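You operate a simulated robot arm through the tools that you are given. There is no shell and no other tool. Be economical: measure what you need, move in short steps, check, and stop when the job is done.

Carry out the task below with a simulated robot arm. There is one attempt and no reset: what you move stays moved.

TASK
Unpack the orange hat box and brush its hat clean on the hat rest.
Fine: use the hat brush and put it back; lid back on the box; leave the other box. What is to be rubbed or washed off counts as gone when no trace of it is left.
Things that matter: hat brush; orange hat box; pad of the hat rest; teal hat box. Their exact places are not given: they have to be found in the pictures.

It is judged by the outcome, as a careful person would: the job done as asked, and still so three seconds after it is handed in. It fails if anything else is knocked over, pushed out of place, dropped, spilled or broken. Lids that push on must go on centred and level and be pressed home; caps that screw on are set level and turned clockwise until they are tight.

THE ROBOT
A 7-joint arm with a three-finger gripper on a trunk, on a base that drives. Base frame: it is fixed to the floor where the robot stands at the start and does not move with it; the origin is under the middle of the robot, x ahead of it, y to its left, z up. Readings come in m, rad, newtons and seconds.
With the tool pointing down near the work surface it reaches from about 0.48 to 0.94 m from the robot's upright axis, wherever it stands. Its first joint turns from -2.897 to 2.897 rad. Places, roughly: pad of the hat rest [0.7, 1.6, 0.8]. Payload 2.69 kg.
The TCP is the grasp point between the finger pads, 0.029 m short of the fingertips. In the tool frame z runs along the fingers and y along their closing line. The gripper opens to 0.12 m. The gripper's body begins 0.078 m behind the TCP.
Orientation is that of the tool frame in the base frame, as a unit quaternion [w, x, y, z]. With the fingers straight down and closing along the base's y, the tool's x points along the base's -x, its y along +y and its z along -z.

THE INTERFACE
- The arm moves only by the tool jog_arm. Its argument "moves" is text: rows parted by semicolons, each of 7 numbers parted by spaces: the finger opening in mm, from 0 to 120, then the shift along the base's x, y, z in units of 50 mm (1.0 is 50 mm), then the turn, a rotation vector about the base's x, y, z in units of 5 degrees (1.0 is 5 degrees). In form: claw dx dy dz rx ry rz; .... A call has 1 to 8 rows; each row shifts and turns the commanded pose from where the row before left it. A call with a number of a shift or a turn outside -1 to 1 is refused whole. Rows are played at 5 a second. More than 0.05 m and 0.15 rad between two rows, or a gripper value outside its range, and nothing of the call is played. A pose out of reach is approached as far as the arm can. The call stops where the force on the tool passes 40 N (or 10 N more than at its start, if that is more) or the arm is blocked; 0.2 s more then pass. The fingers move at their own pace and stop on an object; they squeeze with about 40 N. The grip force told is the motor's: it shows also when the fingers shut on nothing. Time passes only in rows, and 0.2 s behind the last, so rows that do not move let the fingers close. It gives the time, the measured TCP pose, the force on the tool (base axes), the opening and the grip force at its end, in the units of the frame above (readings bear some noise), with the torque about the TCP (base axes, N m) and any sound that the robot's microphone picked up.
- Cameras (640 x 400 px; columns grow to the right, rows downward): "scene" is now at [0.2245, 0.045, 1.3151]; the picture's right is [0.55, -0.84, 0.00], its down [-0.57, -0.38, -0.73] and it looks along [0.61, 0.40, -0.69] (base axes); focal length 278 px, centre (320, 200). "wrist" rides on the gripper at [0.063, 0, -0.104] in the tool frame; the picture's right is [0.01, 1.00, 0.00], its down [-0.83, 0.00, -0.56] and it looks along [-0.56, 0.00, 0.83] (tool axes); focal length 275 px, centre (320, 200).
- grab_frame(camera): a new picture of that camera. No time passes.
- lift_body(by): slides the trunk up (or, below 0, down) by that many m; the arm and the scene camera ride with it, the base frame stays. It gives what a move gives, with no picture.
- steer(legs): drives the robot by 1 to 6 legs, each [ahead, left, turn to the left] in m, m and rad, along the robot's own axes; the way and the turn of a leg run together, so that a leg with both is an arc; at most 1.5 m and 3.142 rad a leg. The arm and the cameras ride along, it lands a little off, and it stops where it bumps. It gives what a move gives.
- aim_head(pan, tilt): turns the head with the scene camera to pan (to the left, within 1.501 rad either way) and tilt (down, from -0.506 to 1.204), counted from straight ahead of the robot. It gives what a move gives.
- point_at(camera, pixels): for up to 12 pixels [column, row] of the newest picture of that camera ("zoom" is the newest enlarged one), the place [x, y, z] in the base frame of the surface seen there, good to about 0.002 m. No time passes.
- inspect(camera, box): a new picture of the part [left, top, right, bottom] of that camera's present view, enlarged. No time passes.
- hand_in(): hands the job in; it is judged then, once.

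Work in short steps. Measure before you move; look again where a grasp or a placing could have gone wrong, and mend it. You have 80 turns and 68 pictures in all, those below and enlarged ones among them. Open the gripper and draw the arm clear of the work before you hand the job in, unless the task says otherwise; then end with one line.

The tools are called after "Call:" by a JSON object that holds its "op" and its "data". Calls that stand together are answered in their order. jog_arm: Moves the arm, as the interface text tells. Its arguments: {"type":"object","properties":{"moves":{"type":"string"}},"required":["moves"]} The other tools are called the same way: lift_body (by) slides the trunk up or down; steer (legs) drives the base; aim_head (pan, tilt) turns the head that bears the scene camera; grab_frame (camera) takes a picture; point_at (camera, pixels) gives the place of the surface under pixels of a picture; inspect (camera, box) takes an enlarged picture of a part of a camera's view; hand_in () hands the job in.

At the start:

```text
clock: 0.0
eef_pos: [0.4739, 0.322, 1.0693]
tcp_rot: [0.0, 0.0, 1.0, 0.0]
contact_force: [0.2, 0.2, -0.4]
wrist_torque: [-0.03, -0.03, 0.0]
opening: 0.1201
grip_force: 0.0
trunk travel left (down, up): [-0.575, 0.038]
robot x, y, heading: [-0.0023, -0.0012, -0.001]
head pan, tilt: [0.579, 0.756]
```

scene: 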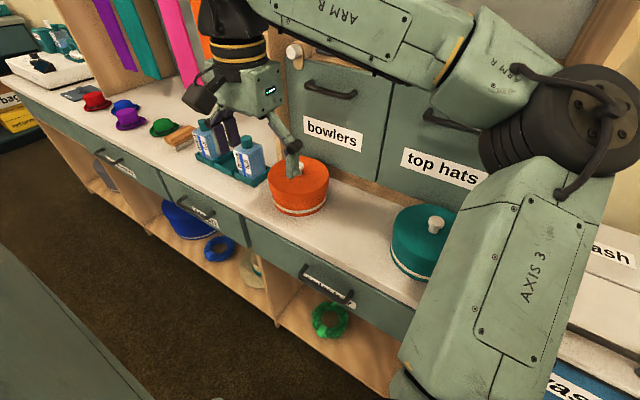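
wrist: 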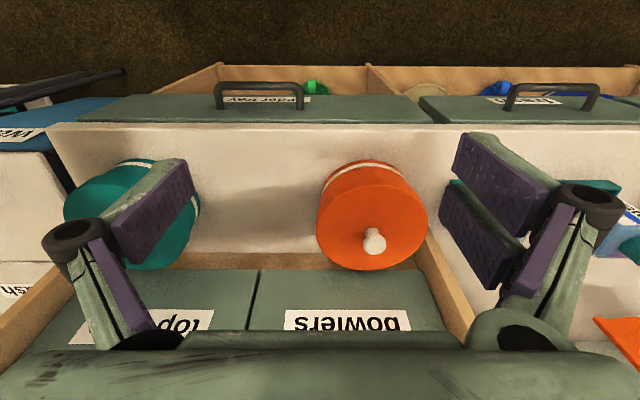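

The orange box is at about (299,185) and the teal one at (425,240); something brush-like lies at (180,138). I'll measure those and turn the head left to find the hat rest.

Call:
{"op": "point_at", "data": {"camera": "scene", "pixels": [[299, 175], [296, 165], [299, 212], [272, 190], [328, 180], [425, 240], [180, 138], [240, 205], [180, 150], [130, 120]]}}

Call:
{"op": "aim_head", "data": {"pan": 1.2, "tilt": 0.5}}

Call:
{"op": "grab_frame", "data": {"camera": "scene"}}

```text
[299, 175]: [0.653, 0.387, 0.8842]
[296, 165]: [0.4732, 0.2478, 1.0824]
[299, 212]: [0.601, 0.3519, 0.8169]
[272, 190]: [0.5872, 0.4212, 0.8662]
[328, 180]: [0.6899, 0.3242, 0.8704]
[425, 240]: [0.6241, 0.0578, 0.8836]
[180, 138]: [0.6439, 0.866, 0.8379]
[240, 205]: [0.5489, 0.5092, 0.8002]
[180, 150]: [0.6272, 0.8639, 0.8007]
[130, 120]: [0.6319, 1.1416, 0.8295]
```

```text
clock: 1.0
eef_pos: [0.4739, 0.3216, 1.069]
tcp_rot: [0.0, 0.0, 1.0, 0.0]
contact_force: [-0.1, -0.2, 0.5]
wrist_torque: [0.02, 0.0, 0.0]
opening: 0.1202
grip_force: 0.0
trunk travel left (down, up): [-0.575, 0.038]
robot x, y, heading: [-0.0031, 0.0004, 0.003]
head pan, tilt: [1.201, 0.499]
```

```text
65 pictures are left
```

scene: 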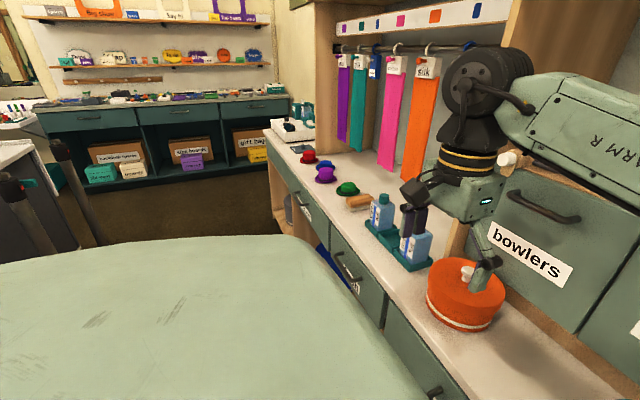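

Zooming in on the counter's far portion (260–440, 100–270).

Call:
{"op": "inspect", "data": {"camera": "scene", "box": [260, 100, 440, 220]}}

```text
3.33 times, centred on (350, 160) of scene
```

zoom: 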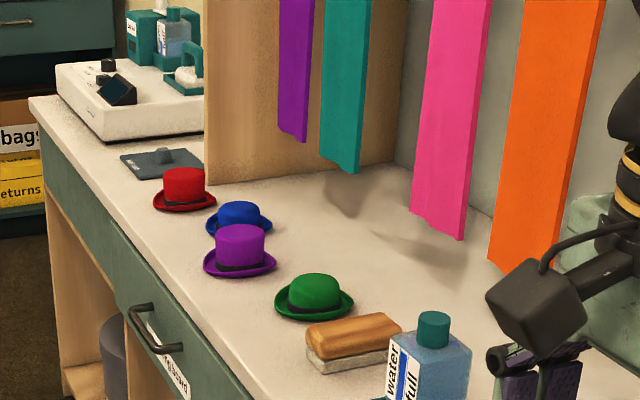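

The grey pad at (165,160) is probably the hat rest, the wooden-backed brush at (350,340). Measuring.

Call:
{"op": "point_at", "data": {"camera": "zoom", "pixels": [[165, 158], [135, 157], [165, 176], [200, 155], [350, 328], [310, 330], [400, 322], [318, 370], [190, 200], [318, 300], [395, 362], [155, 150]]}}

Call:
{"op": "steer", "data": {"legs": [[0, 0.8, 0]]}}

Call:
{"op": "aim_head", "data": {"pan": 0.7, "tilt": 0.75}}

Call:
{"op": "grab_frame", "data": {"camera": "scene"}}

```text
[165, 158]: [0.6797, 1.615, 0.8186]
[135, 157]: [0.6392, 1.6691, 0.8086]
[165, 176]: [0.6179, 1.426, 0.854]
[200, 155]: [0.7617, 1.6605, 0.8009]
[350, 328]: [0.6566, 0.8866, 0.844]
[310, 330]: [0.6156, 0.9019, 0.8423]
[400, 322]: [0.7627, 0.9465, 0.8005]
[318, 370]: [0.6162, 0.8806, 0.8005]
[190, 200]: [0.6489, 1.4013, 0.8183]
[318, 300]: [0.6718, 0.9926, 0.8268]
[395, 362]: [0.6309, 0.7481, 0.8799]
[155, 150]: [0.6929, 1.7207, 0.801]
```

```text
clock: 7.6
eef_pos: [0.4884, 1.1161, 1.0692]
tcp_rot: [0.0, 0.01, 1.0, 0.001]
contact_force: [-0.6, -0.2, 0.4]
wrist_torque: [0.0, -0.02, -0.02]
opening: 0.1202
grip_force: 0.1
trunk travel left (down, up): [-0.575, 0.038]
robot x, y, heading: [0.0066, 0.7991, -0.02]
head pan, tilt: [1.201, 0.499]
```

```text
clock: 8.6
eef_pos: [0.4888, 1.1154, 1.0689]
tcp_rot: [0.001, 0.009, 1.0, 0.0]
contact_force: [-0.8, -0.2, -0.9]
wrist_torque: [-0.02, -0.01, 0.0]
opening: 0.1201
grip_force: 0.1
trunk travel left (down, up): [-0.575, 0.038]
robot x, y, heading: [0.0072, 0.802, -0.02]
head pan, tilt: [0.7, 0.75]
```

```text
63 pictures are left
```

scene: 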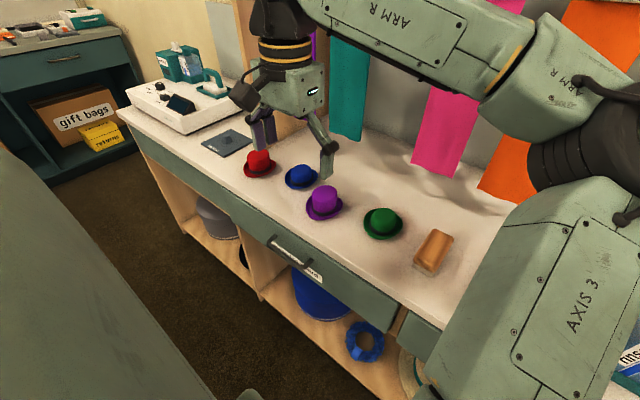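

Inspecting the hat rest and hats closely.

Call:
{"op": "inspect", "data": {"camera": "scene", "box": [190, 110, 350, 230]}}

Call:
{"op": "point_at", "data": {"camera": "zoom", "pixels": [[150, 118], [52, 128], [130, 180], [250, 130], [150, 75], [180, 140], [270, 165], [220, 255], [330, 210], [540, 320], [535, 440], [460, 400]]}}

Call:
{"op": "inspect", "data": {"camera": "scene", "box": [350, 190, 480, 290]}}

Call:
{"op": "point_at", "data": {"camera": "scene", "pixels": [[432, 229], [454, 236], [416, 263], [438, 270], [435, 250], [382, 217], [382, 238]]}}

```text
3.33 times, centred on (270, 170) of scene
```

zoom: 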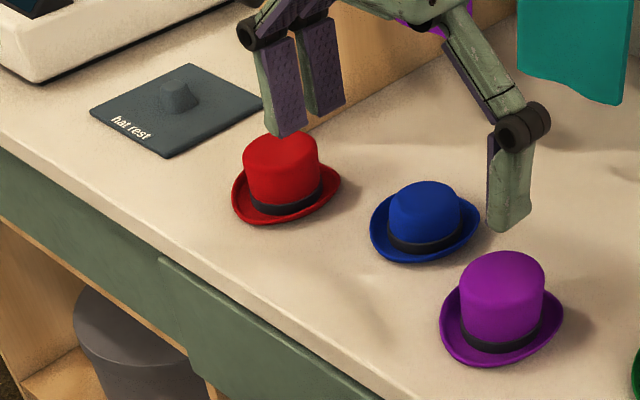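

```text
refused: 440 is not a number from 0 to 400
```

```text
4.00 times, centred on (415, 240) of scene
```

zoom: 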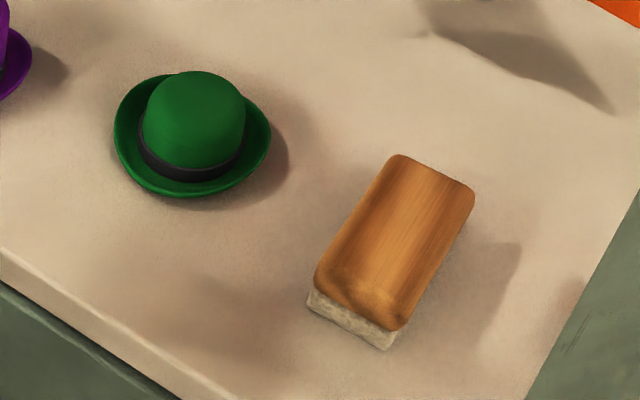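

```text
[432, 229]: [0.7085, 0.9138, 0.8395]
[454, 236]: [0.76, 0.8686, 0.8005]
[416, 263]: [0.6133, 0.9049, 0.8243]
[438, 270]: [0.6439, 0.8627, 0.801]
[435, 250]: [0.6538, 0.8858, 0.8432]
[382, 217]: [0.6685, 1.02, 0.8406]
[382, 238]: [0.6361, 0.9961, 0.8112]
```

The brush is centred about (0.655,0.887), long along x, top z 0.845; the rest is a grey pad with a peg. Now I drive back near the orange box to inspect it and find a place for the lid.

Call:
{"op": "point_at", "data": {"camera": "scene", "pixels": [[235, 133], [234, 137], [204, 142], [229, 156], [252, 143], [238, 127], [260, 155], [259, 175], [299, 170], [325, 190], [324, 212]]}}

Call:
{"op": "steer", "data": {"legs": [[0, -0.5, 0.02]]}}

Call:
{"op": "aim_head", "data": {"pan": 0.0, "tilt": 0.9}}

Call:
{"op": "grab_frame", "data": {"camera": "scene"}}

Call:
{"op": "grab_frame", "data": {"camera": "wrist"}}

```text
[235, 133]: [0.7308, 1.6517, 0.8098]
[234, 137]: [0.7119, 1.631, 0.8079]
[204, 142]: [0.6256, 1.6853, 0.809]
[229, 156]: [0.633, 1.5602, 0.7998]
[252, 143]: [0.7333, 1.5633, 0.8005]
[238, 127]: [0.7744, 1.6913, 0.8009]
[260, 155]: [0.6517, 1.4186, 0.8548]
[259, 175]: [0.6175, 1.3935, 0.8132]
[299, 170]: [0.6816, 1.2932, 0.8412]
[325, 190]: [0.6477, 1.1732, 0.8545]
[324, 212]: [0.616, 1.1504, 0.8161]
```

```text
clock: 12.9
eef_pos: [0.4782, 0.6389, 1.0691]
tcp_rot: [-0.001, -0.004, 1.0, 0.0]
contact_force: [0.1, 0.7, -0.1]
wrist_torque: [0.01, -0.01, 0.02]
opening: 0.12
grip_force: 0.0
trunk travel left (down, up): [-0.575, 0.038]
robot x, y, heading: [0.004, 0.3158, 0.008]
head pan, tilt: [0.7, 0.75]
```

```text
clock: 13.9
eef_pos: [0.4776, 0.6386, 1.0684]
tcp_rot: [0.0, -0.004, 1.0, -0.001]
contact_force: [-0.5, 0.0, -0.2]
wrist_torque: [0.04, 0.01, 0.02]
opening: 0.1199
grip_force: 0.1
trunk travel left (down, up): [-0.575, 0.038]
robot x, y, heading: [0.0044, 0.3175, 0.005]
head pan, tilt: [0.0, 0.901]
```

```text
60 pictures are left
```

scene: 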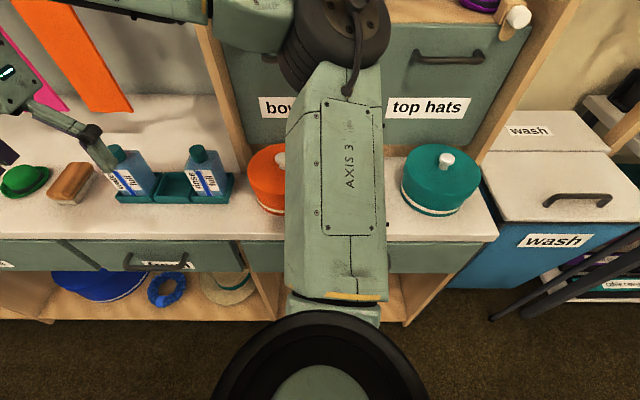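

```text
59 pictures are left
```

wrist: 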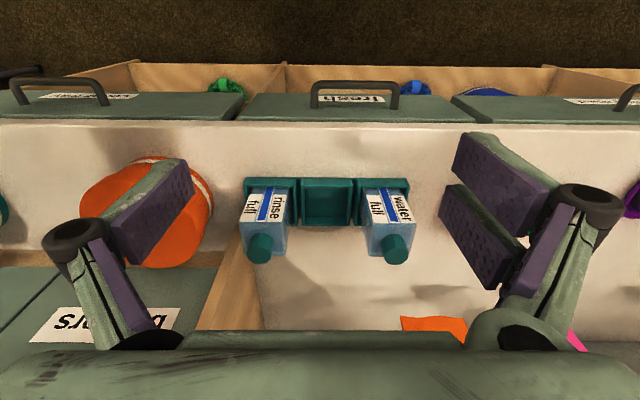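

Measuring boxes, tray and candidate free spots.

Call:
{"op": "point_at", "data": {"camera": "wrist", "pixels": [[145, 163], [212, 200], [245, 182], [405, 182], [240, 215], [300, 290], [420, 275], [40, 200], [10, 200], [240, 130], [165, 265]]}}

Call:
{"op": "point_at", "data": {"camera": "scene", "pixels": [[402, 185], [434, 216], [440, 160], [282, 160], [250, 190], [262, 206], [447, 165], [480, 180]]}}

```text
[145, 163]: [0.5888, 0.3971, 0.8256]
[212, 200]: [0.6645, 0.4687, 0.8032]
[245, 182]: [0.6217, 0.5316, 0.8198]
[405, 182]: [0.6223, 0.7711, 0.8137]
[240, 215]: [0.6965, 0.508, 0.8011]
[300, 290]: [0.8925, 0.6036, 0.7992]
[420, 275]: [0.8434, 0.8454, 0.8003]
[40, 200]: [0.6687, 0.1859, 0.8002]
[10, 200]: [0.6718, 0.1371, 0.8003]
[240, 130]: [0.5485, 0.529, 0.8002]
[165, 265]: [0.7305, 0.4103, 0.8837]
```

```text
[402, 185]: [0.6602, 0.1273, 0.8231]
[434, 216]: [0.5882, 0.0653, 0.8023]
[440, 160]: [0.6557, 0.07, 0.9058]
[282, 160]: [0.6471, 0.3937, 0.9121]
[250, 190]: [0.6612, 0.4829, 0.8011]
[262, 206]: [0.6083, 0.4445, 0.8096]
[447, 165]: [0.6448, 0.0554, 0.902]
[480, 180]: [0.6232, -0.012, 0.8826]
```

Orange box centre ≈(0.66,0.39), teal ≈(0.66,0.06); the free gap at about (0.60,0.225) fits the lid. I move the gripper above the orange lid for a closer look.

Call:
{"op": "jog_arm", "data": {"moves": "120 0.4 -0.83 0 0 0 0;120 0.4 -0.83 0 0 0 0;120 0.4 -0.83 0 0 0 0;120 0.4 -0.83 0 0 0 0;120 0.4 -0.83 0 0 0 0;120 0.4 -0.83 0 0 0 0;120 0 0 0 0 0 0"}}

Call:
{"op": "grab_frame", "data": {"camera": "wrist"}}

```text
clock: 15.6
eef_pos: [0.5994, 0.3896, 1.0709]
tcp_rot: [0.0, -0.004, 1.0, 0.001]
contact_force: [0.3, -0.5, 0.1]
wrist_torque: [-0.05, 0.0, 0.02]
opening: 0.1199
grip_force: 0.1
trunk travel left (down, up): [-0.575, 0.038]
robot x, y, heading: [0.0065, 0.3124, 0.004]
head pan, tilt: [0.0, 0.901]
```

```text
58 pictures are left
```

wrist: 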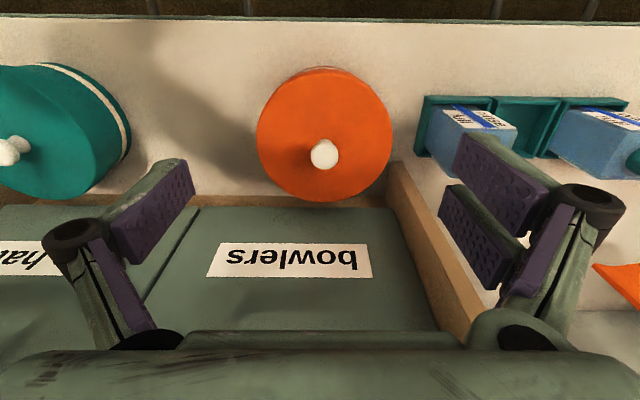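

Measure knob and lid rim points.

Call:
{"op": "point_at", "data": {"camera": "wrist", "pixels": [[318, 150], [331, 158], [313, 158], [258, 130], [391, 130], [325, 68], [325, 197], [300, 110], [290, 180], [300, 215], [322, 140]]}}

Call:
{"op": "inspect", "data": {"camera": "wrist", "box": [240, 50, 420, 220]}}

```text
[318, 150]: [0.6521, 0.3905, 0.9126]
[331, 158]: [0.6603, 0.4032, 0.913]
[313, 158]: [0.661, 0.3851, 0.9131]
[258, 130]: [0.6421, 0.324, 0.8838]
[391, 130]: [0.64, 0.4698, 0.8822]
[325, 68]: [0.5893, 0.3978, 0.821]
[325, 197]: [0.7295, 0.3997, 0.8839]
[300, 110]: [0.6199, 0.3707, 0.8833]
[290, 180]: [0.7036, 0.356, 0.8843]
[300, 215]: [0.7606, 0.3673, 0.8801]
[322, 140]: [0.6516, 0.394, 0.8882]
```

```text
2.35 times, centred on (330, 135) of wrist
```

zoom: 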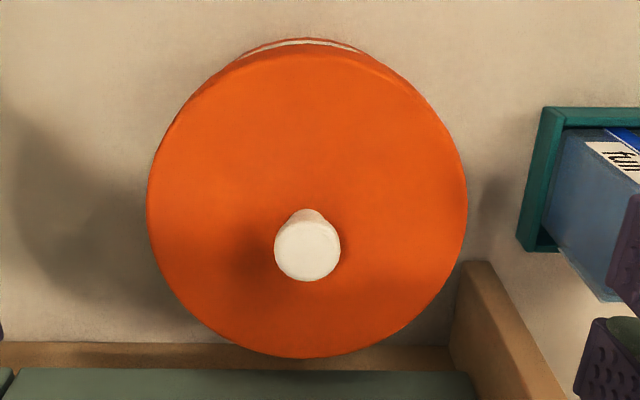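

Knob centre ≈(0.659,0.397), top 0.913. I descend around it to TCP z≈0.919 with 70 mm opening, then close.

Call:
{"op": "jog_arm", "data": {"moves": "70 0.6 0.15 0 0 0 0;70 0.6 0 -0.8 0 0 0;70 0 0 -0.8 0 0 0;70 0 0 -0.7 0 0 0;70 0 0 -0.7 0 0 0;70 0 0 0 0 0 0"}}

Call:
{"op": "grab_frame", "data": {"camera": "wrist"}}

```text
clock: 16.9
eef_pos: [0.6586, 0.3995, 0.9181]
tcp_rot: [0.001, -0.004, 1.0, 0.001]
contact_force: [-0.7, -0.2, 0.4]
wrist_torque: [0.01, 0.02, 0.0]
opening: 0.0701
grip_force: 0.1
trunk travel left (down, up): [-0.575, 0.038]
robot x, y, heading: [0.0021, 0.313, 0.009]
head pan, tilt: [0.0, 0.901]
```

```text
56 pictures are left
```

wrist: 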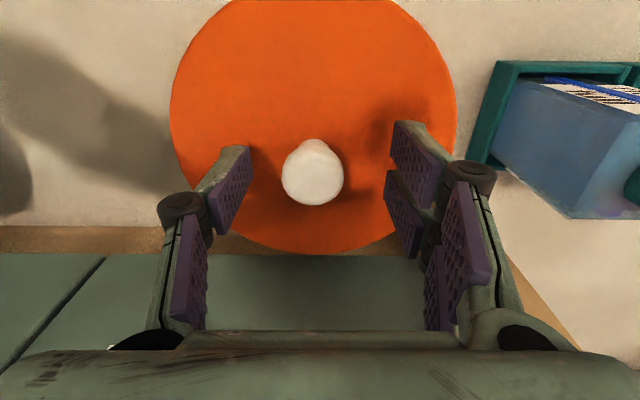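

Knob nearly centred (313,172); small correction, then close and lift gently.

Call:
{"op": "jog_arm", "data": {"moves": "70 -0.04 -0.06 0 0 0 0;10 0 0 0 0 0 0;10 0 0 0 0 0 0;10 0 0 0 0 0 0;10 0 0 0 0 0 0"}}

Call:
{"op": "jog_arm", "data": {"moves": "10 0 0 0.2 0 0 0;10 0 0 0.2 0 0 0;10 0 0 0.3 0 0 0;10 0 0 0.5 0 0 0;10 0 0 0.8 0 0 0;10 0 0 0 0 0 0"}}

Call:
{"op": "grab_frame", "data": {"camera": "wrist"}}

```text
clock: 18.1
eef_pos: [0.6566, 0.3949, 0.9195]
tcp_rot: [0.0, -0.003, 1.0, 0.0]
contact_force: [-0.6, -0.2, -0.1]
wrist_torque: [-0.01, 0.01, 0.01]
opening: 0.0276
grip_force: 28.2
trunk travel left (down, up): [-0.575, 0.038]
robot x, y, heading: [0.0059, 0.3144, 0.003]
head pan, tilt: [0.0, 0.901]
heard: snap
```

```text
clock: 19.6
eef_pos: [0.6545, 0.394, 1.0186]
tcp_rot: [0.0, -0.003, 1.0, 0.001]
contact_force: [-0.2, 0.4, -0.6]
wrist_torque: [-0.01, 0.04, 0.02]
opening: 0.0269
grip_force: 39.7
trunk travel left (down, up): [-0.575, 0.038]
robot x, y, heading: [0.0053, 0.311, 0.005]
head pan, tilt: [0.0, 0.901]
```

```text
55 pictures are left
```

wrist: 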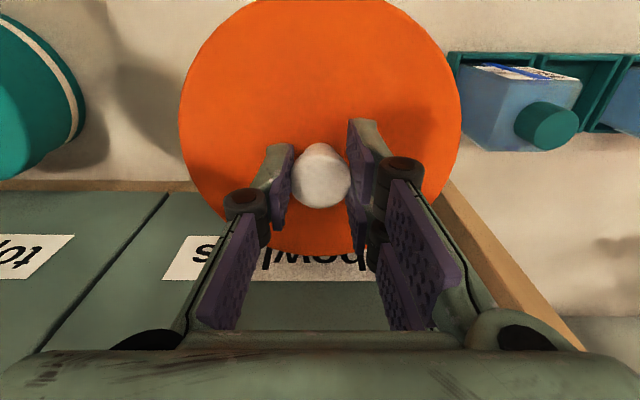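

The lid is held; I check with the scene camera whether the box stayed on the counter.

Call:
{"op": "aim_head", "data": {"pan": 0.2, "tilt": 0.8}}

Call:
{"op": "grab_frame", "data": {"camera": "scene"}}

```text
clock: 20.3
eef_pos: [0.6568, 0.3929, 1.0188]
tcp_rot: [0.001, -0.003, 1.0, 0.0]
contact_force: [-0.5, 0.3, -0.4]
wrist_torque: [0.0, -0.01, -0.01]
opening: 0.0271
grip_force: 40.3
trunk travel left (down, up): [-0.575, 0.038]
robot x, y, heading: [0.0047, 0.3136, 0.005]
head pan, tilt: [0.201, 0.799]
```

```text
54 pictures are left
```

scene: 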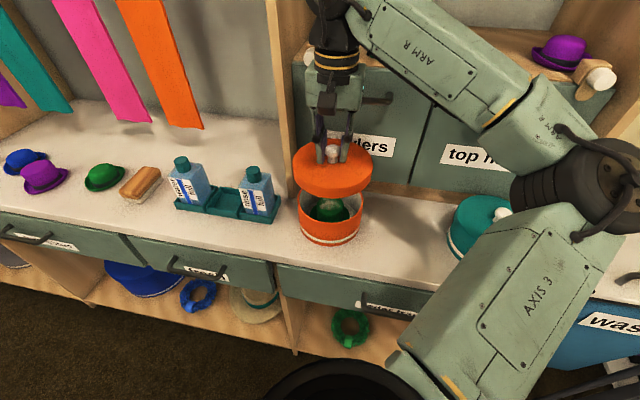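

Lid is off with a green hat inside. I measure the lid's lower rim and the box rim.

Call:
{"op": "inspect", "data": {"camera": "scene", "box": [280, 120, 390, 260]}}

Call:
{"op": "point_at", "data": {"camera": "scene", "pixels": [[333, 188], [333, 195], [333, 199], [333, 203], [333, 234], [329, 207], [328, 243], [334, 175], [303, 205], [361, 205]]}}

```text
2.86 times, centred on (335, 190) of scene
```

zoom: 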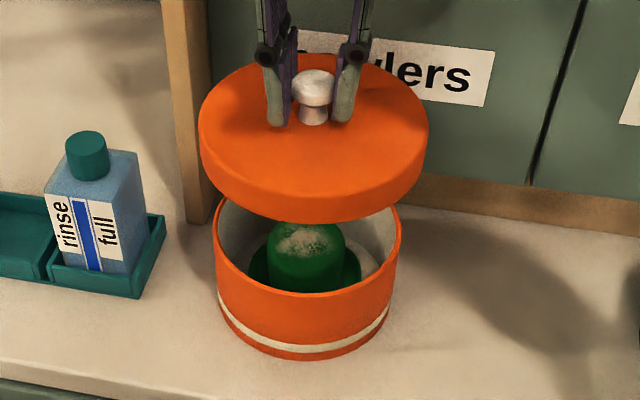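

```text
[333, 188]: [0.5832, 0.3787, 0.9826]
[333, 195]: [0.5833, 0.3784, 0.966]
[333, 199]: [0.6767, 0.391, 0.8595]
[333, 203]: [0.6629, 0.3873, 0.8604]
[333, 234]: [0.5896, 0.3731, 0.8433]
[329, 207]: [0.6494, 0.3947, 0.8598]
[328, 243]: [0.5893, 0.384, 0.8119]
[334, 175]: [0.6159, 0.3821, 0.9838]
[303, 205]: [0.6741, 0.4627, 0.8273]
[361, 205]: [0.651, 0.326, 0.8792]
```

The hat (green, dusty on its crown) top is at z≈0.860; lid bottom is 0.059 m below TCP. I carry the lid to (0.60,0.225) and lower it close to the counter.

Call:
{"op": "jog_arm", "data": {"moves": "10 -0.28 -0.84 0 0 0 0;10 -0.28 -0.84 0 0 0 0;10 -0.28 -0.84 0 0 0 0;10 -0.28 -0.84 0 0 0 0;10 0 0 -0.9 0 0 0;10 0 0 -0.9 0 0 0;10 0 0 -0.9 0 0 0;10 0 0 0 0 0 0"}}

Call:
{"op": "grab_frame", "data": {"camera": "wrist"}}

```text
clock: 22.1
eef_pos: [0.5996, 0.2234, 0.8816]
tcp_rot: [0.0, -0.003, 1.0, 0.001]
contact_force: [0.6, 0.6, -0.5]
wrist_torque: [0.03, 0.0, 0.0]
opening: 0.0268
grip_force: 40.3
trunk travel left (down, up): [-0.575, 0.038]
robot x, y, heading: [0.0038, 0.3165, 0.001]
head pan, tilt: [0.201, 0.799]
```

```text
52 pictures are left
```

wrist: 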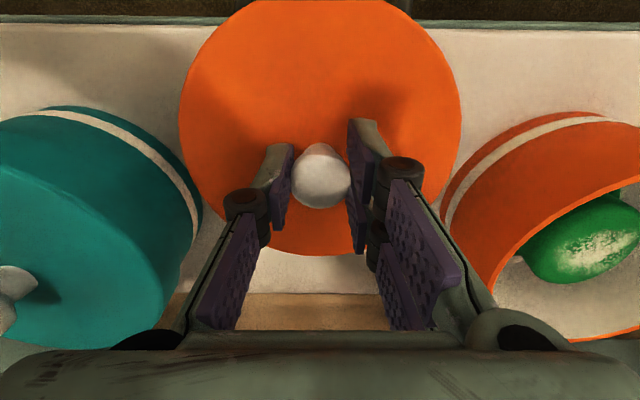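

Checking counter front edge and clearances.

Call:
{"op": "point_at", "data": {"camera": "wrist", "pixels": [[550, 30], [550, 24], [198, 205], [470, 170], [445, 215], [460, 100], [183, 100]]}}

```text
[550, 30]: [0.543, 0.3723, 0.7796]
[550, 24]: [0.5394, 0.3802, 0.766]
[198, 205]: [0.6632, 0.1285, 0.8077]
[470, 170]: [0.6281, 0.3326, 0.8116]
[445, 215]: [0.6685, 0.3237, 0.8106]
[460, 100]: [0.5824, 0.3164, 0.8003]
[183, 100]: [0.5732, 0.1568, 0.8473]
```

The counter edge is at x≈0.545, so I shift the lid back to x≈0.632, then lower gently to contact.

Call:
{"op": "jog_arm", "data": {"moves": "10 0.33 0.05 0 0 0 0;10 0.32 0.05 0 0 0 0;10 0 0 -0.2 0 0 0;10 0 0 -0.1 0 0 0;10 0 0 -0.08 0 0 0;10 0 0 0 0 0 0"}}

```text
clock: 23.5
eef_pos: [0.6338, 0.2309, 0.8654]
tcp_rot: [0.0, -0.004, 1.0, 0.0]
contact_force: [0.7, 0.7, -0.6]
wrist_torque: [0.0, -0.01, 0.02]
opening: 0.0265
grip_force: 40.1
trunk travel left (down, up): [-0.575, 0.038]
robot x, y, heading: [0.0008, 0.3109, 0.005]
head pan, tilt: [0.201, 0.799]
```

Call:
{"op": "jog_arm", "data": {"moves": "10 0 0 -0.05 0 0 0;10 0 0 -0.04 0 0 0;10 0 0 0 0 0 0"}}

Call:
{"op": "inspect", "data": {"camera": "scene", "box": [320, 130, 480, 270]}}

```text
clock: 24.3
eef_pos: [0.6307, 0.2291, 0.8603]
tcp_rot: [0.0, -0.003, 1.0, 0.0]
contact_force: [0.6, 0.6, -0.6]
wrist_torque: [0.01, -0.04, -0.03]
opening: 0.0267
grip_force: 40.1
trunk travel left (down, up): [-0.575, 0.038]
robot x, y, heading: [0.0013, 0.314, 0.004]
head pan, tilt: [0.201, 0.799]
```

```text
2.86 times, centred on (400, 200) of scene
```

zoom: 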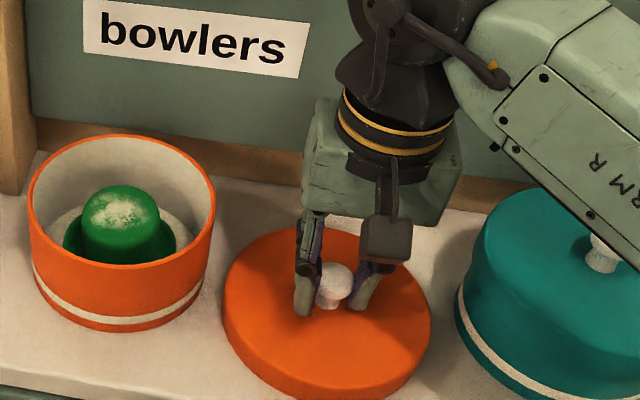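

Nearly down; I lower a couple mm more to feel contact, then measure.

Call:
{"op": "jog_arm", "data": {"moves": "10 0 0 -0.03 0 0 0;10 0 0 -0.03 0 0 0;10 0 0 0 0 0 0"}}

Call:
{"op": "point_at", "data": {"camera": "zoom", "pixels": [[290, 340], [260, 345], [260, 372], [120, 210], [118, 195], [88, 228], [158, 228], [70, 225], [170, 225], [32, 215], [213, 215], [330, 360]]}}

```text
clock: 25.1
eef_pos: [0.6317, 0.2313, 0.8568]
tcp_rot: [0.0, -0.003, 1.0, 0.0]
contact_force: [0.2, 1.3, -0.3]
wrist_torque: [-0.01, -0.02, 0.01]
opening: 0.0266
grip_force: 40.3
trunk travel left (down, up): [-0.575, 0.038]
robot x, y, heading: [0.0041, 0.3162, 0.005]
head pan, tilt: [0.201, 0.799]
```

```text
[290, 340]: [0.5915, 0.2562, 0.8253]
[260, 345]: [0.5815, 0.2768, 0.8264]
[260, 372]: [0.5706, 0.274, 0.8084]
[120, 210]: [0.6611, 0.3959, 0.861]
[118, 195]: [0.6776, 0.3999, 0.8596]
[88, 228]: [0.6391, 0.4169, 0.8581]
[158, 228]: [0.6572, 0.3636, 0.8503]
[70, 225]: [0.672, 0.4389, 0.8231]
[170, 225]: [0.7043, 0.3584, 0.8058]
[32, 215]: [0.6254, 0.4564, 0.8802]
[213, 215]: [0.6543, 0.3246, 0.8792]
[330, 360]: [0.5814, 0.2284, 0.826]
```

No contact yet; continue down by small steps.

Call:
{"op": "jog_arm", "data": {"moves": "10 0 0 -0.03 0 0 0;10 0 0 -0.03 0 0 0;10 0 0 0 0 0 0"}}

Call:
{"op": "inspect", "data": {"camera": "scene", "box": [360, 200, 450, 290]}}

```text
clock: 25.9
eef_pos: [0.6307, 0.2312, 0.8535]
tcp_rot: [0.001, -0.004, 1.0, 0.001]
contact_force: [-0.6, 0.2, -0.3]
wrist_torque: [-0.02, 0.02, 0.01]
opening: 0.0266
grip_force: 39.9
trunk travel left (down, up): [-0.575, 0.038]
robot x, y, heading: [0.0056, 0.3117, 0.004]
head pan, tilt: [0.201, 0.799]
```

```text
4.44 times, centred on (405, 245) of scene
```

zoom: 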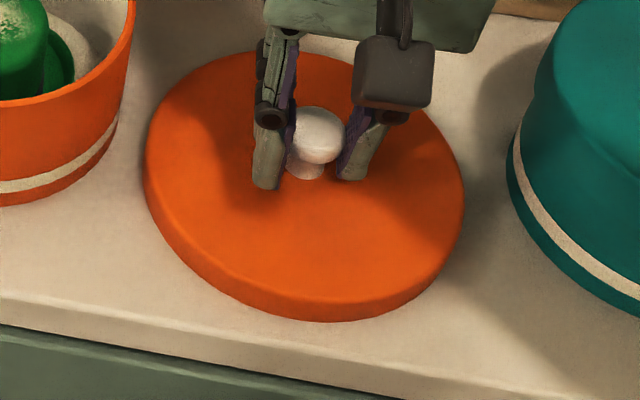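

Call:
{"op": "point_at", "data": {"camera": "zoom", "pixels": [[310, 270], [310, 290], [310, 315], [310, 320], [310, 325], [310, 332]]}}

Call:
{"op": "jog_arm", "data": {"moves": "10 0 0 -0.03 0 0 0;10 0 0 -0.03 0 0 0;10 0 0 0 0 0 0"}}

```text
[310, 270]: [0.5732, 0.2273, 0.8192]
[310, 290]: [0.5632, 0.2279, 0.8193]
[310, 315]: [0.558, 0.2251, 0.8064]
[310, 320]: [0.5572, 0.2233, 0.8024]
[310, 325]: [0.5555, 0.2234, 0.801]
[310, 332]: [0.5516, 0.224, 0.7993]
```

```text
clock: 26.7
eef_pos: [0.6318, 0.2312, 0.8515]
tcp_rot: [0.0, -0.003, 1.0, 0.0]
contact_force: [0.3, -0.7, 0.4]
wrist_torque: [0.01, -0.01, -0.02]
opening: 0.0266
grip_force: 40.3
trunk travel left (down, up): [-0.575, 0.038]
robot x, y, heading: [0.0013, 0.3131, 0.005]
head pan, tilt: [0.201, 0.799]
```

Weight has transferred to the counter. Release, rise, and move above the open box.

Call:
{"op": "jog_arm", "data": {"moves": "60 0 0 0 0 0 0;60 0 0 0 0 0 0;60 0 0 0.4 0 0 0;60 0 0 0.8 0 0 0;60 0 0 0.9 0 0 0;80 0.1 0.8 0.9 0 0 0;80 0.1 0.8 0.5 0 0 0;80 0 0.8 0.3 0 0 0"}}

Call:
{"op": "jog_arm", "data": {"moves": "80 0 0.75 0 0 0 0;80 -0.4 0 0 0 0 0;80 0 0 0 0 0 0"}}

Call:
{"op": "grab_frame", "data": {"camera": "wrist"}}

```text
refused: row 6 steps farther than a row can; nothing moved
```

```text
clock: 27.5
eef_pos: [0.6119, 0.2681, 0.85]
tcp_rot: [0.001, -0.003, 1.0, 0.001]
contact_force: [-0.4, 0.1, 0.2]
wrist_torque: [0.0, 0.03, 0.0]
opening: 0.0802
grip_force: 0.1
trunk travel left (down, up): [-0.575, 0.038]
robot x, y, heading: [0.0058, 0.3128, 0.007]
head pan, tilt: [0.201, 0.799]
```

```text
49 pictures are left
```

wrist: 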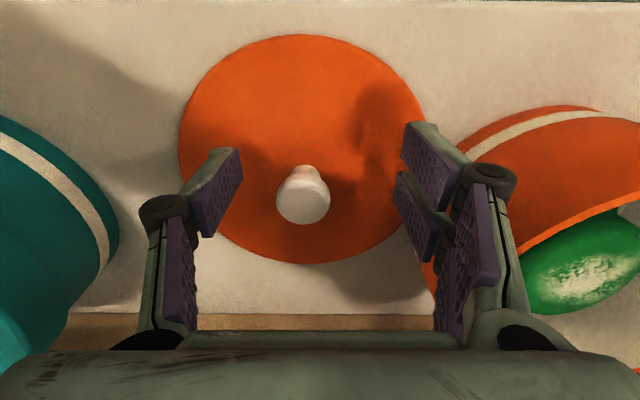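

The first call was refused, so the second dragged a bit while opening; I check where the lid and orange box are now.

Call:
{"op": "point_at", "data": {"camera": "wrist", "pixels": [[302, 200], [180, 150], [428, 130], [300, 36], [300, 258], [590, 280], [465, 150], [445, 190]]}}

Call:
{"op": "inspect", "data": {"camera": "scene", "box": [290, 160, 450, 280]}}

```text
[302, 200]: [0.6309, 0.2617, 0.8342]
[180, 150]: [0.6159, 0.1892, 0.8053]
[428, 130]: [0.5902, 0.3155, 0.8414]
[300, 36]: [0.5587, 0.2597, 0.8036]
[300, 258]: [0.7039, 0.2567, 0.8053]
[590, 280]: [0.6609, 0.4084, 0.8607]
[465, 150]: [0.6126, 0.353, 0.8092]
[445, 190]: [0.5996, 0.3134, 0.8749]
```

```text
3.33 times, centred on (370, 220) of scene
```

zoom: 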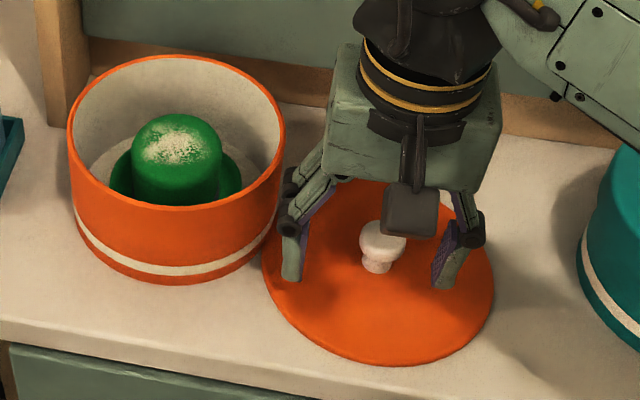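

Measure box rim again to see if the box shifted (and the lid gap).

Call:
{"op": "point_at", "data": {"camera": "zoom", "pixels": [[70, 155], [281, 160], [175, 205], [175, 61], [136, 160], [221, 165], [175, 140], [380, 250], [264, 260], [268, 240]]}}

```text
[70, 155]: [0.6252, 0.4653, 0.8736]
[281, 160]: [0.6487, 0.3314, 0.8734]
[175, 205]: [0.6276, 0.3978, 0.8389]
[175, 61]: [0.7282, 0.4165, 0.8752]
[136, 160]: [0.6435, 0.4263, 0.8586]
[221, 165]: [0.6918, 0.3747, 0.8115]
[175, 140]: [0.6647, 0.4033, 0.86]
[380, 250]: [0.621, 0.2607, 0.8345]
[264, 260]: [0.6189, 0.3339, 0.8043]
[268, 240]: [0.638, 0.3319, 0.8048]
```

The lid nudged the box by maybe 7 mm; nothing else is disturbed. Rise straight up and go above the box.

Call:
{"op": "jog_arm", "data": {"moves": "80 0 0 0.8 0 0 0;80 0 0 0.9 0 0 0;80 0 0 0.9 0 0 0;80 0 0 0.9 0 0 0;80 0.2 0.9 0 0 0 0;80 0 0.9 0 0 0 0;80 0 0.9 0 0 0 0;80 0 0 0 0 0 0"}}

Call:
{"op": "grab_frame", "data": {"camera": "wrist"}}

```text
clock: 29.3
eef_pos: [0.6231, 0.4033, 1.0293]
tcp_rot: [0.0, -0.002, 1.0, 0.0]
contact_force: [-0.3, 0.5, -0.6]
wrist_torque: [0.0, 0.02, -0.04]
opening: 0.08
grip_force: 0.1
trunk travel left (down, up): [-0.575, 0.038]
robot x, y, heading: [0.0077, 0.3118, 0.005]
head pan, tilt: [0.201, 0.799]
```

```text
47 pictures are left
```

wrist: 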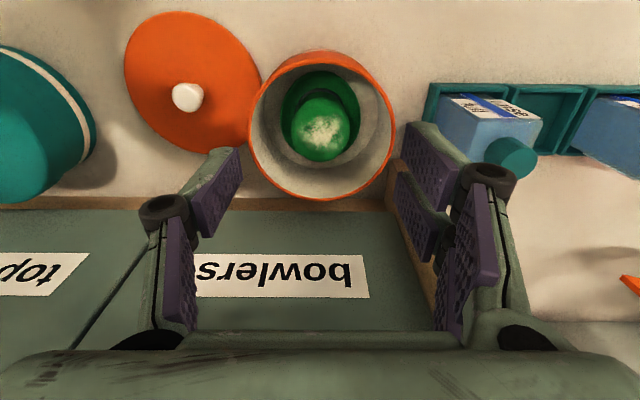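

Call:
{"op": "inspect", "data": {"camera": "wrist", "box": [240, 40, 400, 210]}}

Call:
{"op": "point_at", "data": {"camera": "wrist", "pixels": [[319, 124], [293, 128], [349, 128], [320, 98], [320, 160], [250, 120], [395, 120], [322, 52], [320, 200], [320, 168], [265, 130], [378, 130]]}}

```text
2.35 times, centred on (320, 125) of wrist
```

zoom: 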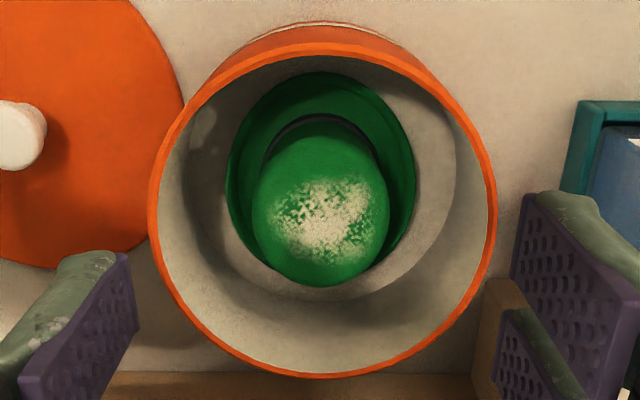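

```text
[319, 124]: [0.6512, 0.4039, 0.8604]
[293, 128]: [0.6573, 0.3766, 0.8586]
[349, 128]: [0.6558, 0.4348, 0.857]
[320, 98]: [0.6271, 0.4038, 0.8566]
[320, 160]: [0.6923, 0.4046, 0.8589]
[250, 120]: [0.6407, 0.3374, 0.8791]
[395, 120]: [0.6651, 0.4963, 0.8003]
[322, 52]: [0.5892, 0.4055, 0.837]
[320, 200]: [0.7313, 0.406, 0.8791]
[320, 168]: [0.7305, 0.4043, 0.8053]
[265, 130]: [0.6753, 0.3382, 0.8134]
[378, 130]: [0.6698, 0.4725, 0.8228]
```

Crown centre ≈(0.660,0.4055), dia ≈0.06, box inner wall radius ≈0.066. I descend with 82 mm opening to TCP z 0.858.

Call:
{"op": "jog_arm", "data": {"moves": "82 0.73 0.05 0 0 0 0;82 0 0 -0.8 0 0 0;82 0 0 -0.8 0 0 0;82 0 0 -0.8 0 0 0;82 0 0 0 0 0 0"}}

Call:
{"op": "grab_frame", "data": {"camera": "wrist"}}

```text
clock: 30.5
eef_pos: [0.6586, 0.4034, 0.9078]
tcp_rot: [-0.001, -0.003, 1.0, 0.0]
contact_force: [-0.6, 0.1, 0.1]
wrist_torque: [-0.01, 0.0, 0.01]
opening: 0.0818
grip_force: 0.1
trunk travel left (down, up): [-0.575, 0.038]
robot x, y, heading: [0.0031, 0.3157, 0.006]
head pan, tilt: [0.201, 0.799]
```

```text
45 pictures are left
```

wrist: 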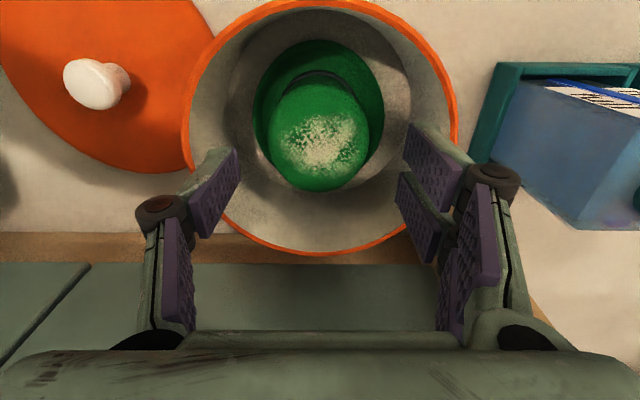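

Well centred. Before going in, I measure the finger knuckles to see whether they clear the box rim.

Call:
{"op": "point_at", "data": {"camera": "wrist", "pixels": [[160, 205], [140, 212], [160, 222], [200, 210], [215, 165], [235, 155], [490, 175], [516, 185], [470, 150], [415, 125], [195, 235], [437, 265]]}}

Call:
{"op": "inspect", "data": {"camera": "scene", "box": [280, 110, 390, 250]}}

```text
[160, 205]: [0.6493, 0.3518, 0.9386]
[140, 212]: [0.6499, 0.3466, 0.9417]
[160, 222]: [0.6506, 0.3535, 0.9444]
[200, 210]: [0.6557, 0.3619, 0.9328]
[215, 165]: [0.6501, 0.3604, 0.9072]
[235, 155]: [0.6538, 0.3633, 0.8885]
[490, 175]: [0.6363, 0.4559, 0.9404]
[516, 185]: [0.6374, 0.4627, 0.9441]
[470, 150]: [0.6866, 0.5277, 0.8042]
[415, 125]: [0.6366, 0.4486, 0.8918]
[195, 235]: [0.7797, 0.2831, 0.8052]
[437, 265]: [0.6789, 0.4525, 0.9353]
```

```text
2.86 times, centred on (335, 180) of scene
```

zoom: 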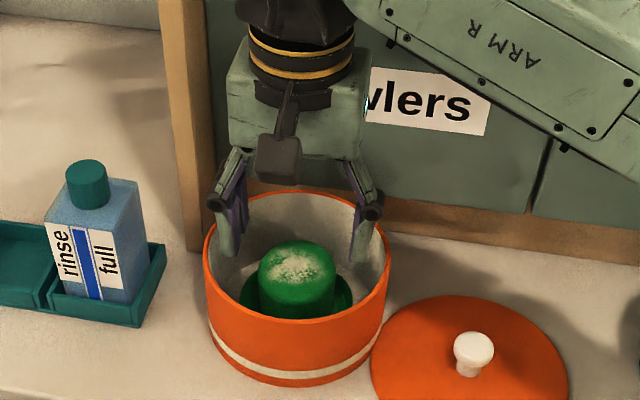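

Knuckles sit ~0.03 above TCP and within ±0.058, so they clear. Descend 0.05 m and close.

Call:
{"op": "jog_arm", "data": {"moves": "82 0 0.02 -0.5 0 0 0;82 0 0 -0.5 0 0 0;82 0 0 0 0 0 0"}}

Call:
{"op": "jog_arm", "data": {"moves": "40 0 0 0 0 0 0;40 0 0 0 0 0 0;40 0 0 0 0 0 0;40 0 0 0 0 0 0"}}

Call:
{"op": "grab_frame", "data": {"camera": "wrist"}}

```text
clock: 31.3
eef_pos: [0.6593, 0.4046, 0.856]
tcp_rot: [-0.001, -0.003, 1.0, 0.001]
contact_force: [0.0, 0.4, 0.2]
wrist_torque: [0.01, 0.0, 0.01]
opening: 0.082
grip_force: 0.1
trunk travel left (down, up): [-0.575, 0.038]
robot x, y, heading: [0.0063, 0.3145, 0.009]
head pan, tilt: [0.201, 0.799]
```

```text
clock: 32.3
eef_pos: [0.6594, 0.4047, 0.857]
tcp_rot: [-0.001, -0.004, 1.0, 0.0]
contact_force: [-0.4, 0.0, 0.8]
wrist_torque: [0.04, 0.01, 0.02]
opening: 0.0589
grip_force: 40.1
trunk travel left (down, up): [-0.575, 0.038]
robot x, y, heading: [0.0046, 0.3115, 0.006]
head pan, tilt: [0.201, 0.799]
```

```text
43 pictures are left
```

wrist: 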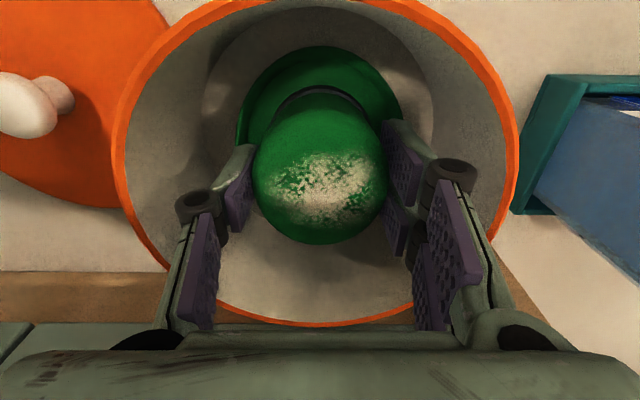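

Hat gripped (opening 59 mm). Lift and pull it back toward the robot.

Call:
{"op": "jog_arm", "data": {"moves": "40 0 0 0.4 0 0 0;40 0 0 0.8 0 0 0;40 0 0 0.9 0 0 0;40 0 0 0.9 0 0 0;40 -0.5 0 0.7 0 0 0;40 -0.9 0 0 0 0 0;40 -0.9 0 0 0 0 0;40 0 0 0 0 0 0"}}

Call:
{"op": "grab_frame", "data": {"camera": "scene"}}

```text
clock: 34.1
eef_pos: [0.5399, 0.4088, 1.0396]
tcp_rot: [-0.001, -0.002, 1.0, 0.0]
contact_force: [-0.4, 0.9, 0.1]
wrist_torque: [0.03, 0.03, -0.01]
opening: 0.059
grip_force: 39.5
trunk travel left (down, up): [-0.575, 0.038]
robot x, y, heading: [0.0041, 0.3068, 0.006]
head pan, tilt: [0.201, 0.799]
```

```text
42 pictures are left
```

scene: 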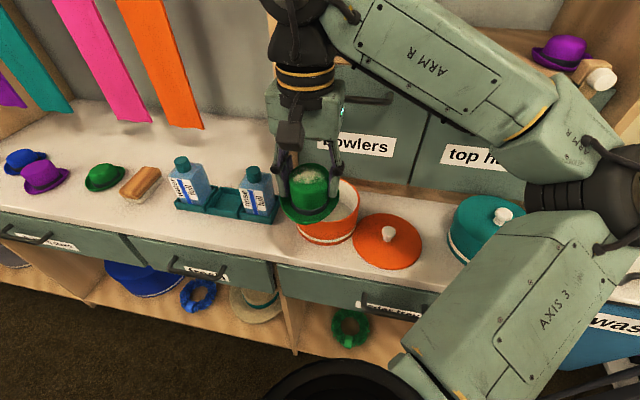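

Hat held securely. Drive left ~1.0 m to the hat rest.

Call:
{"op": "steer", "data": {"legs": [[0, 1.0, 0]]}}

Call:
{"op": "aim_head", "data": {"pan": 0.5, "tilt": 0.85}}

Call:
{"op": "grab_frame", "data": {"camera": "scene"}}

Call:
{"op": "grab_frame", "data": {"camera": "wrist"}}

```text
clock: 42.0
eef_pos: [0.5436, 1.386, 1.0405]
tcp_rot: [0.0, 0.004, 1.0, 0.0]
contact_force: [-0.1, -0.4, -0.7]
wrist_torque: [0.01, -0.02, -0.01]
opening: 0.059
grip_force: 40.4
trunk travel left (down, up): [-0.575, 0.038]
robot x, y, heading: [0.0039, 1.2973, -0.007]
head pan, tilt: [0.201, 0.799]
```

```text
clock: 42.9
eef_pos: [0.5431, 1.3854, 1.0398]
tcp_rot: [0.0, 0.004, 1.0, 0.0]
contact_force: [0.2, 0.8, -0.8]
wrist_torque: [0.0, 0.01, 0.02]
opening: 0.0588
grip_force: 39.7
trunk travel left (down, up): [-0.575, 0.038]
robot x, y, heading: [0.0061, 1.295, -0.009]
head pan, tilt: [0.499, 0.85]
```

```text
41 pictures are left
```

scene: 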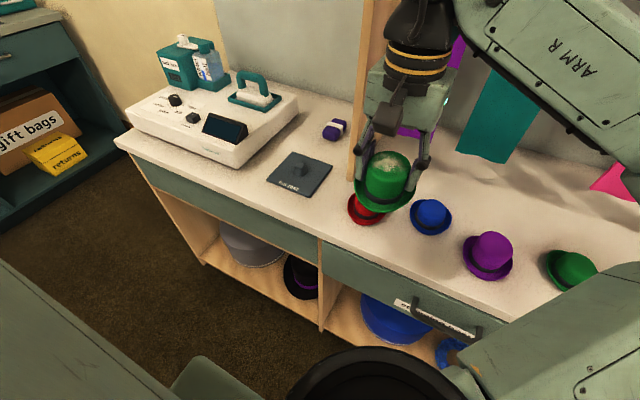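

```text
40 pictures are left
```

wrist: 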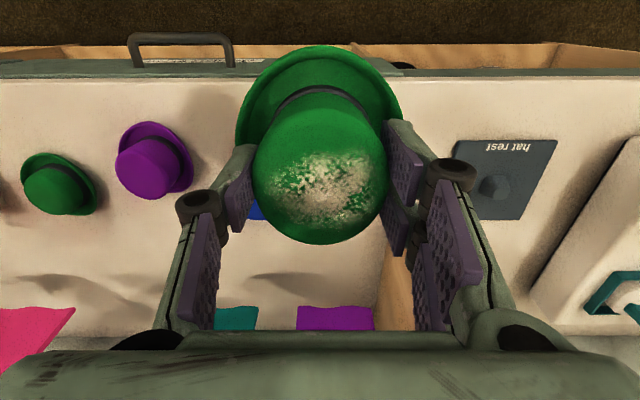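

The hat rest is in view at (300,175) in the scene; I measure its peg and pad.

Call:
{"op": "inspect", "data": {"camera": "scene", "box": [255, 140, 345, 210]}}

Call:
{"op": "point_at", "data": {"camera": "wrist", "pixels": [[455, 142], [555, 142], [523, 218], [475, 218], [500, 182], [490, 192]]}}

```text
5.71 times, centred on (300, 175) of scene
```

zoom: 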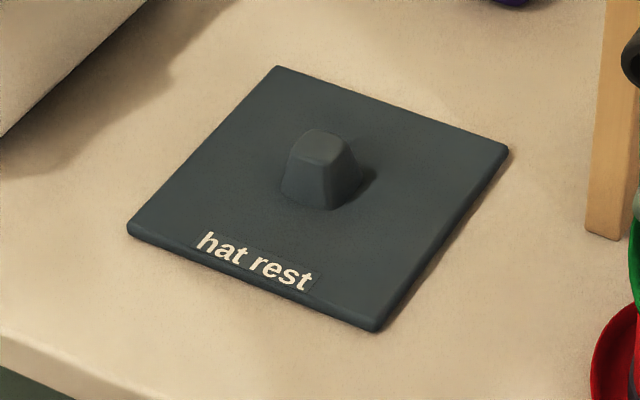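

```text
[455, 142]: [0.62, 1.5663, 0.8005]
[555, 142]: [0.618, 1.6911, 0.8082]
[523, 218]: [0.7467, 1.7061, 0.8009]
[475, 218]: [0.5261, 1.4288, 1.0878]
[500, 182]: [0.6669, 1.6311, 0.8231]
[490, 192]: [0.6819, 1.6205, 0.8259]
```

Call:
{"op": "point_at", "data": {"camera": "zoom", "pixels": [[325, 140], [310, 140], [335, 155], [300, 200], [330, 208], [355, 190], [275, 70], [505, 148], [375, 325], [132, 228], [240, 160], [400, 200]]}}

```text
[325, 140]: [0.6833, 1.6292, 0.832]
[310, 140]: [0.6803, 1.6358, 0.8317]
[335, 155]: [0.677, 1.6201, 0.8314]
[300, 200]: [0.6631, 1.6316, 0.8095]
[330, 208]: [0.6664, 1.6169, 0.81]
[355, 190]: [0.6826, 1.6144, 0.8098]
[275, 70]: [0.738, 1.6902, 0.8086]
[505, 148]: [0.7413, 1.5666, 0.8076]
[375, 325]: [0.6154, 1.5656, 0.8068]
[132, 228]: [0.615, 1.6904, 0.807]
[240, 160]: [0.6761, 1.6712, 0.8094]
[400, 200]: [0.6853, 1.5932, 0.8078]
```

Pad centre (0.678,1.628), top z 0.8085, peg to 0.832. Hat bottom is ≈0.0525 below TCP. Move over it and descend partly.

Call:
{"op": "jog_arm", "data": {"moves": "40 0.45 0.81 0 0 0 0;40 0.45 0.81 0 0 0 0;40 0.45 0.81 0 0 0 0;40 0.45 0.81 0 0 0 0;40 0.45 0.81 0 0 0 0;40 0.45 0.81 0 0 0 0;40 0 0 -0.9 0 0 0;40 0 0 -0.9 0 0 0"}}

Call:
{"op": "grab_frame", "data": {"camera": "scene"}}

```text
clock: 44.6
eef_pos: [0.6763, 1.6282, 0.9511]
tcp_rot: [0.0, 0.004, 1.0, 0.001]
contact_force: [-0.3, 0.1, -0.4]
wrist_torque: [0.01, 0.01, 0.0]
opening: 0.0589
grip_force: 40.0
trunk travel left (down, up): [-0.575, 0.038]
robot x, y, heading: [0.0052, 1.2976, -0.005]
head pan, tilt: [0.499, 0.85]
```

```text
38 pictures are left
```

scene: 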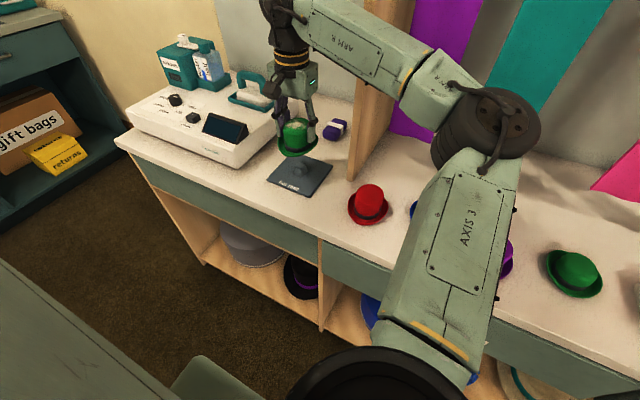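

Aligned. Lower to z≈0.868, then creep to contact.

Call:
{"op": "jog_arm", "data": {"moves": "40 0 0 -0.8 0 0 0;40 0 0 -0.8 0 0 0;40 0 0 -0.1 0 0 0;40 0 0 -0.04 0 0 0;40 0 0 0 0 0 0"}}

Call:
{"op": "inspect", "data": {"camera": "scene", "box": [250, 100, 360, 210]}}

```text
clock: 45.9
eef_pos: [0.676, 1.6278, 0.8619]
tcp_rot: [0.0, 0.005, 1.0, 0.001]
contact_force: [0.5, 0.3, -0.4]
wrist_torque: [0.01, 0.02, 0.0]
opening: 0.0589
grip_force: 40.1
trunk travel left (down, up): [-0.575, 0.038]
robot x, y, heading: [0.0042, 1.2957, -0.009]
head pan, tilt: [0.499, 0.85]
```

```text
3.64 times, centred on (305, 155) of scene
```

zoom: 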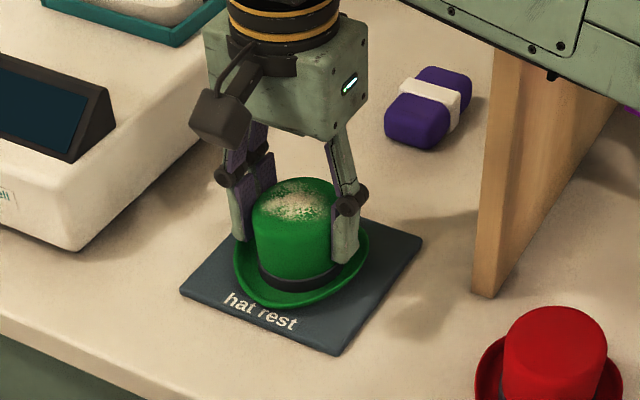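

Almost touching; creep down a few mm.

Call:
{"op": "jog_arm", "data": {"moves": "40 0 0 -0.03 0 0 0;40 0 0 -0.03 0 0 0;40 0 0 0 0 0 0"}}

Call:
{"op": "point_at", "data": {"camera": "zoom", "pixels": [[290, 300], [275, 303], [275, 270], [290, 190], [240, 280], [365, 250]]}}

```text
clock: 46.6
eef_pos: [0.6762, 1.6272, 0.8602]
tcp_rot: [0.0, 0.004, 1.0, 0.001]
contact_force: [-0.2, -0.5, 0.6]
wrist_torque: [-0.02, 0.07, 0.01]
opening: 0.0588
grip_force: 39.9
trunk travel left (down, up): [-0.575, 0.038]
robot x, y, heading: [0.0013, 1.2975, -0.004]
head pan, tilt: [0.499, 0.85]
```

```text
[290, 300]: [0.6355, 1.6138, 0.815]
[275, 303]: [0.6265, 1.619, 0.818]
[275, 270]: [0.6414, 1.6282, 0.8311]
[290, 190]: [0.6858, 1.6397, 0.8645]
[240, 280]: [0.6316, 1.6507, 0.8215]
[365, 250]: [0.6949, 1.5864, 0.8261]
```

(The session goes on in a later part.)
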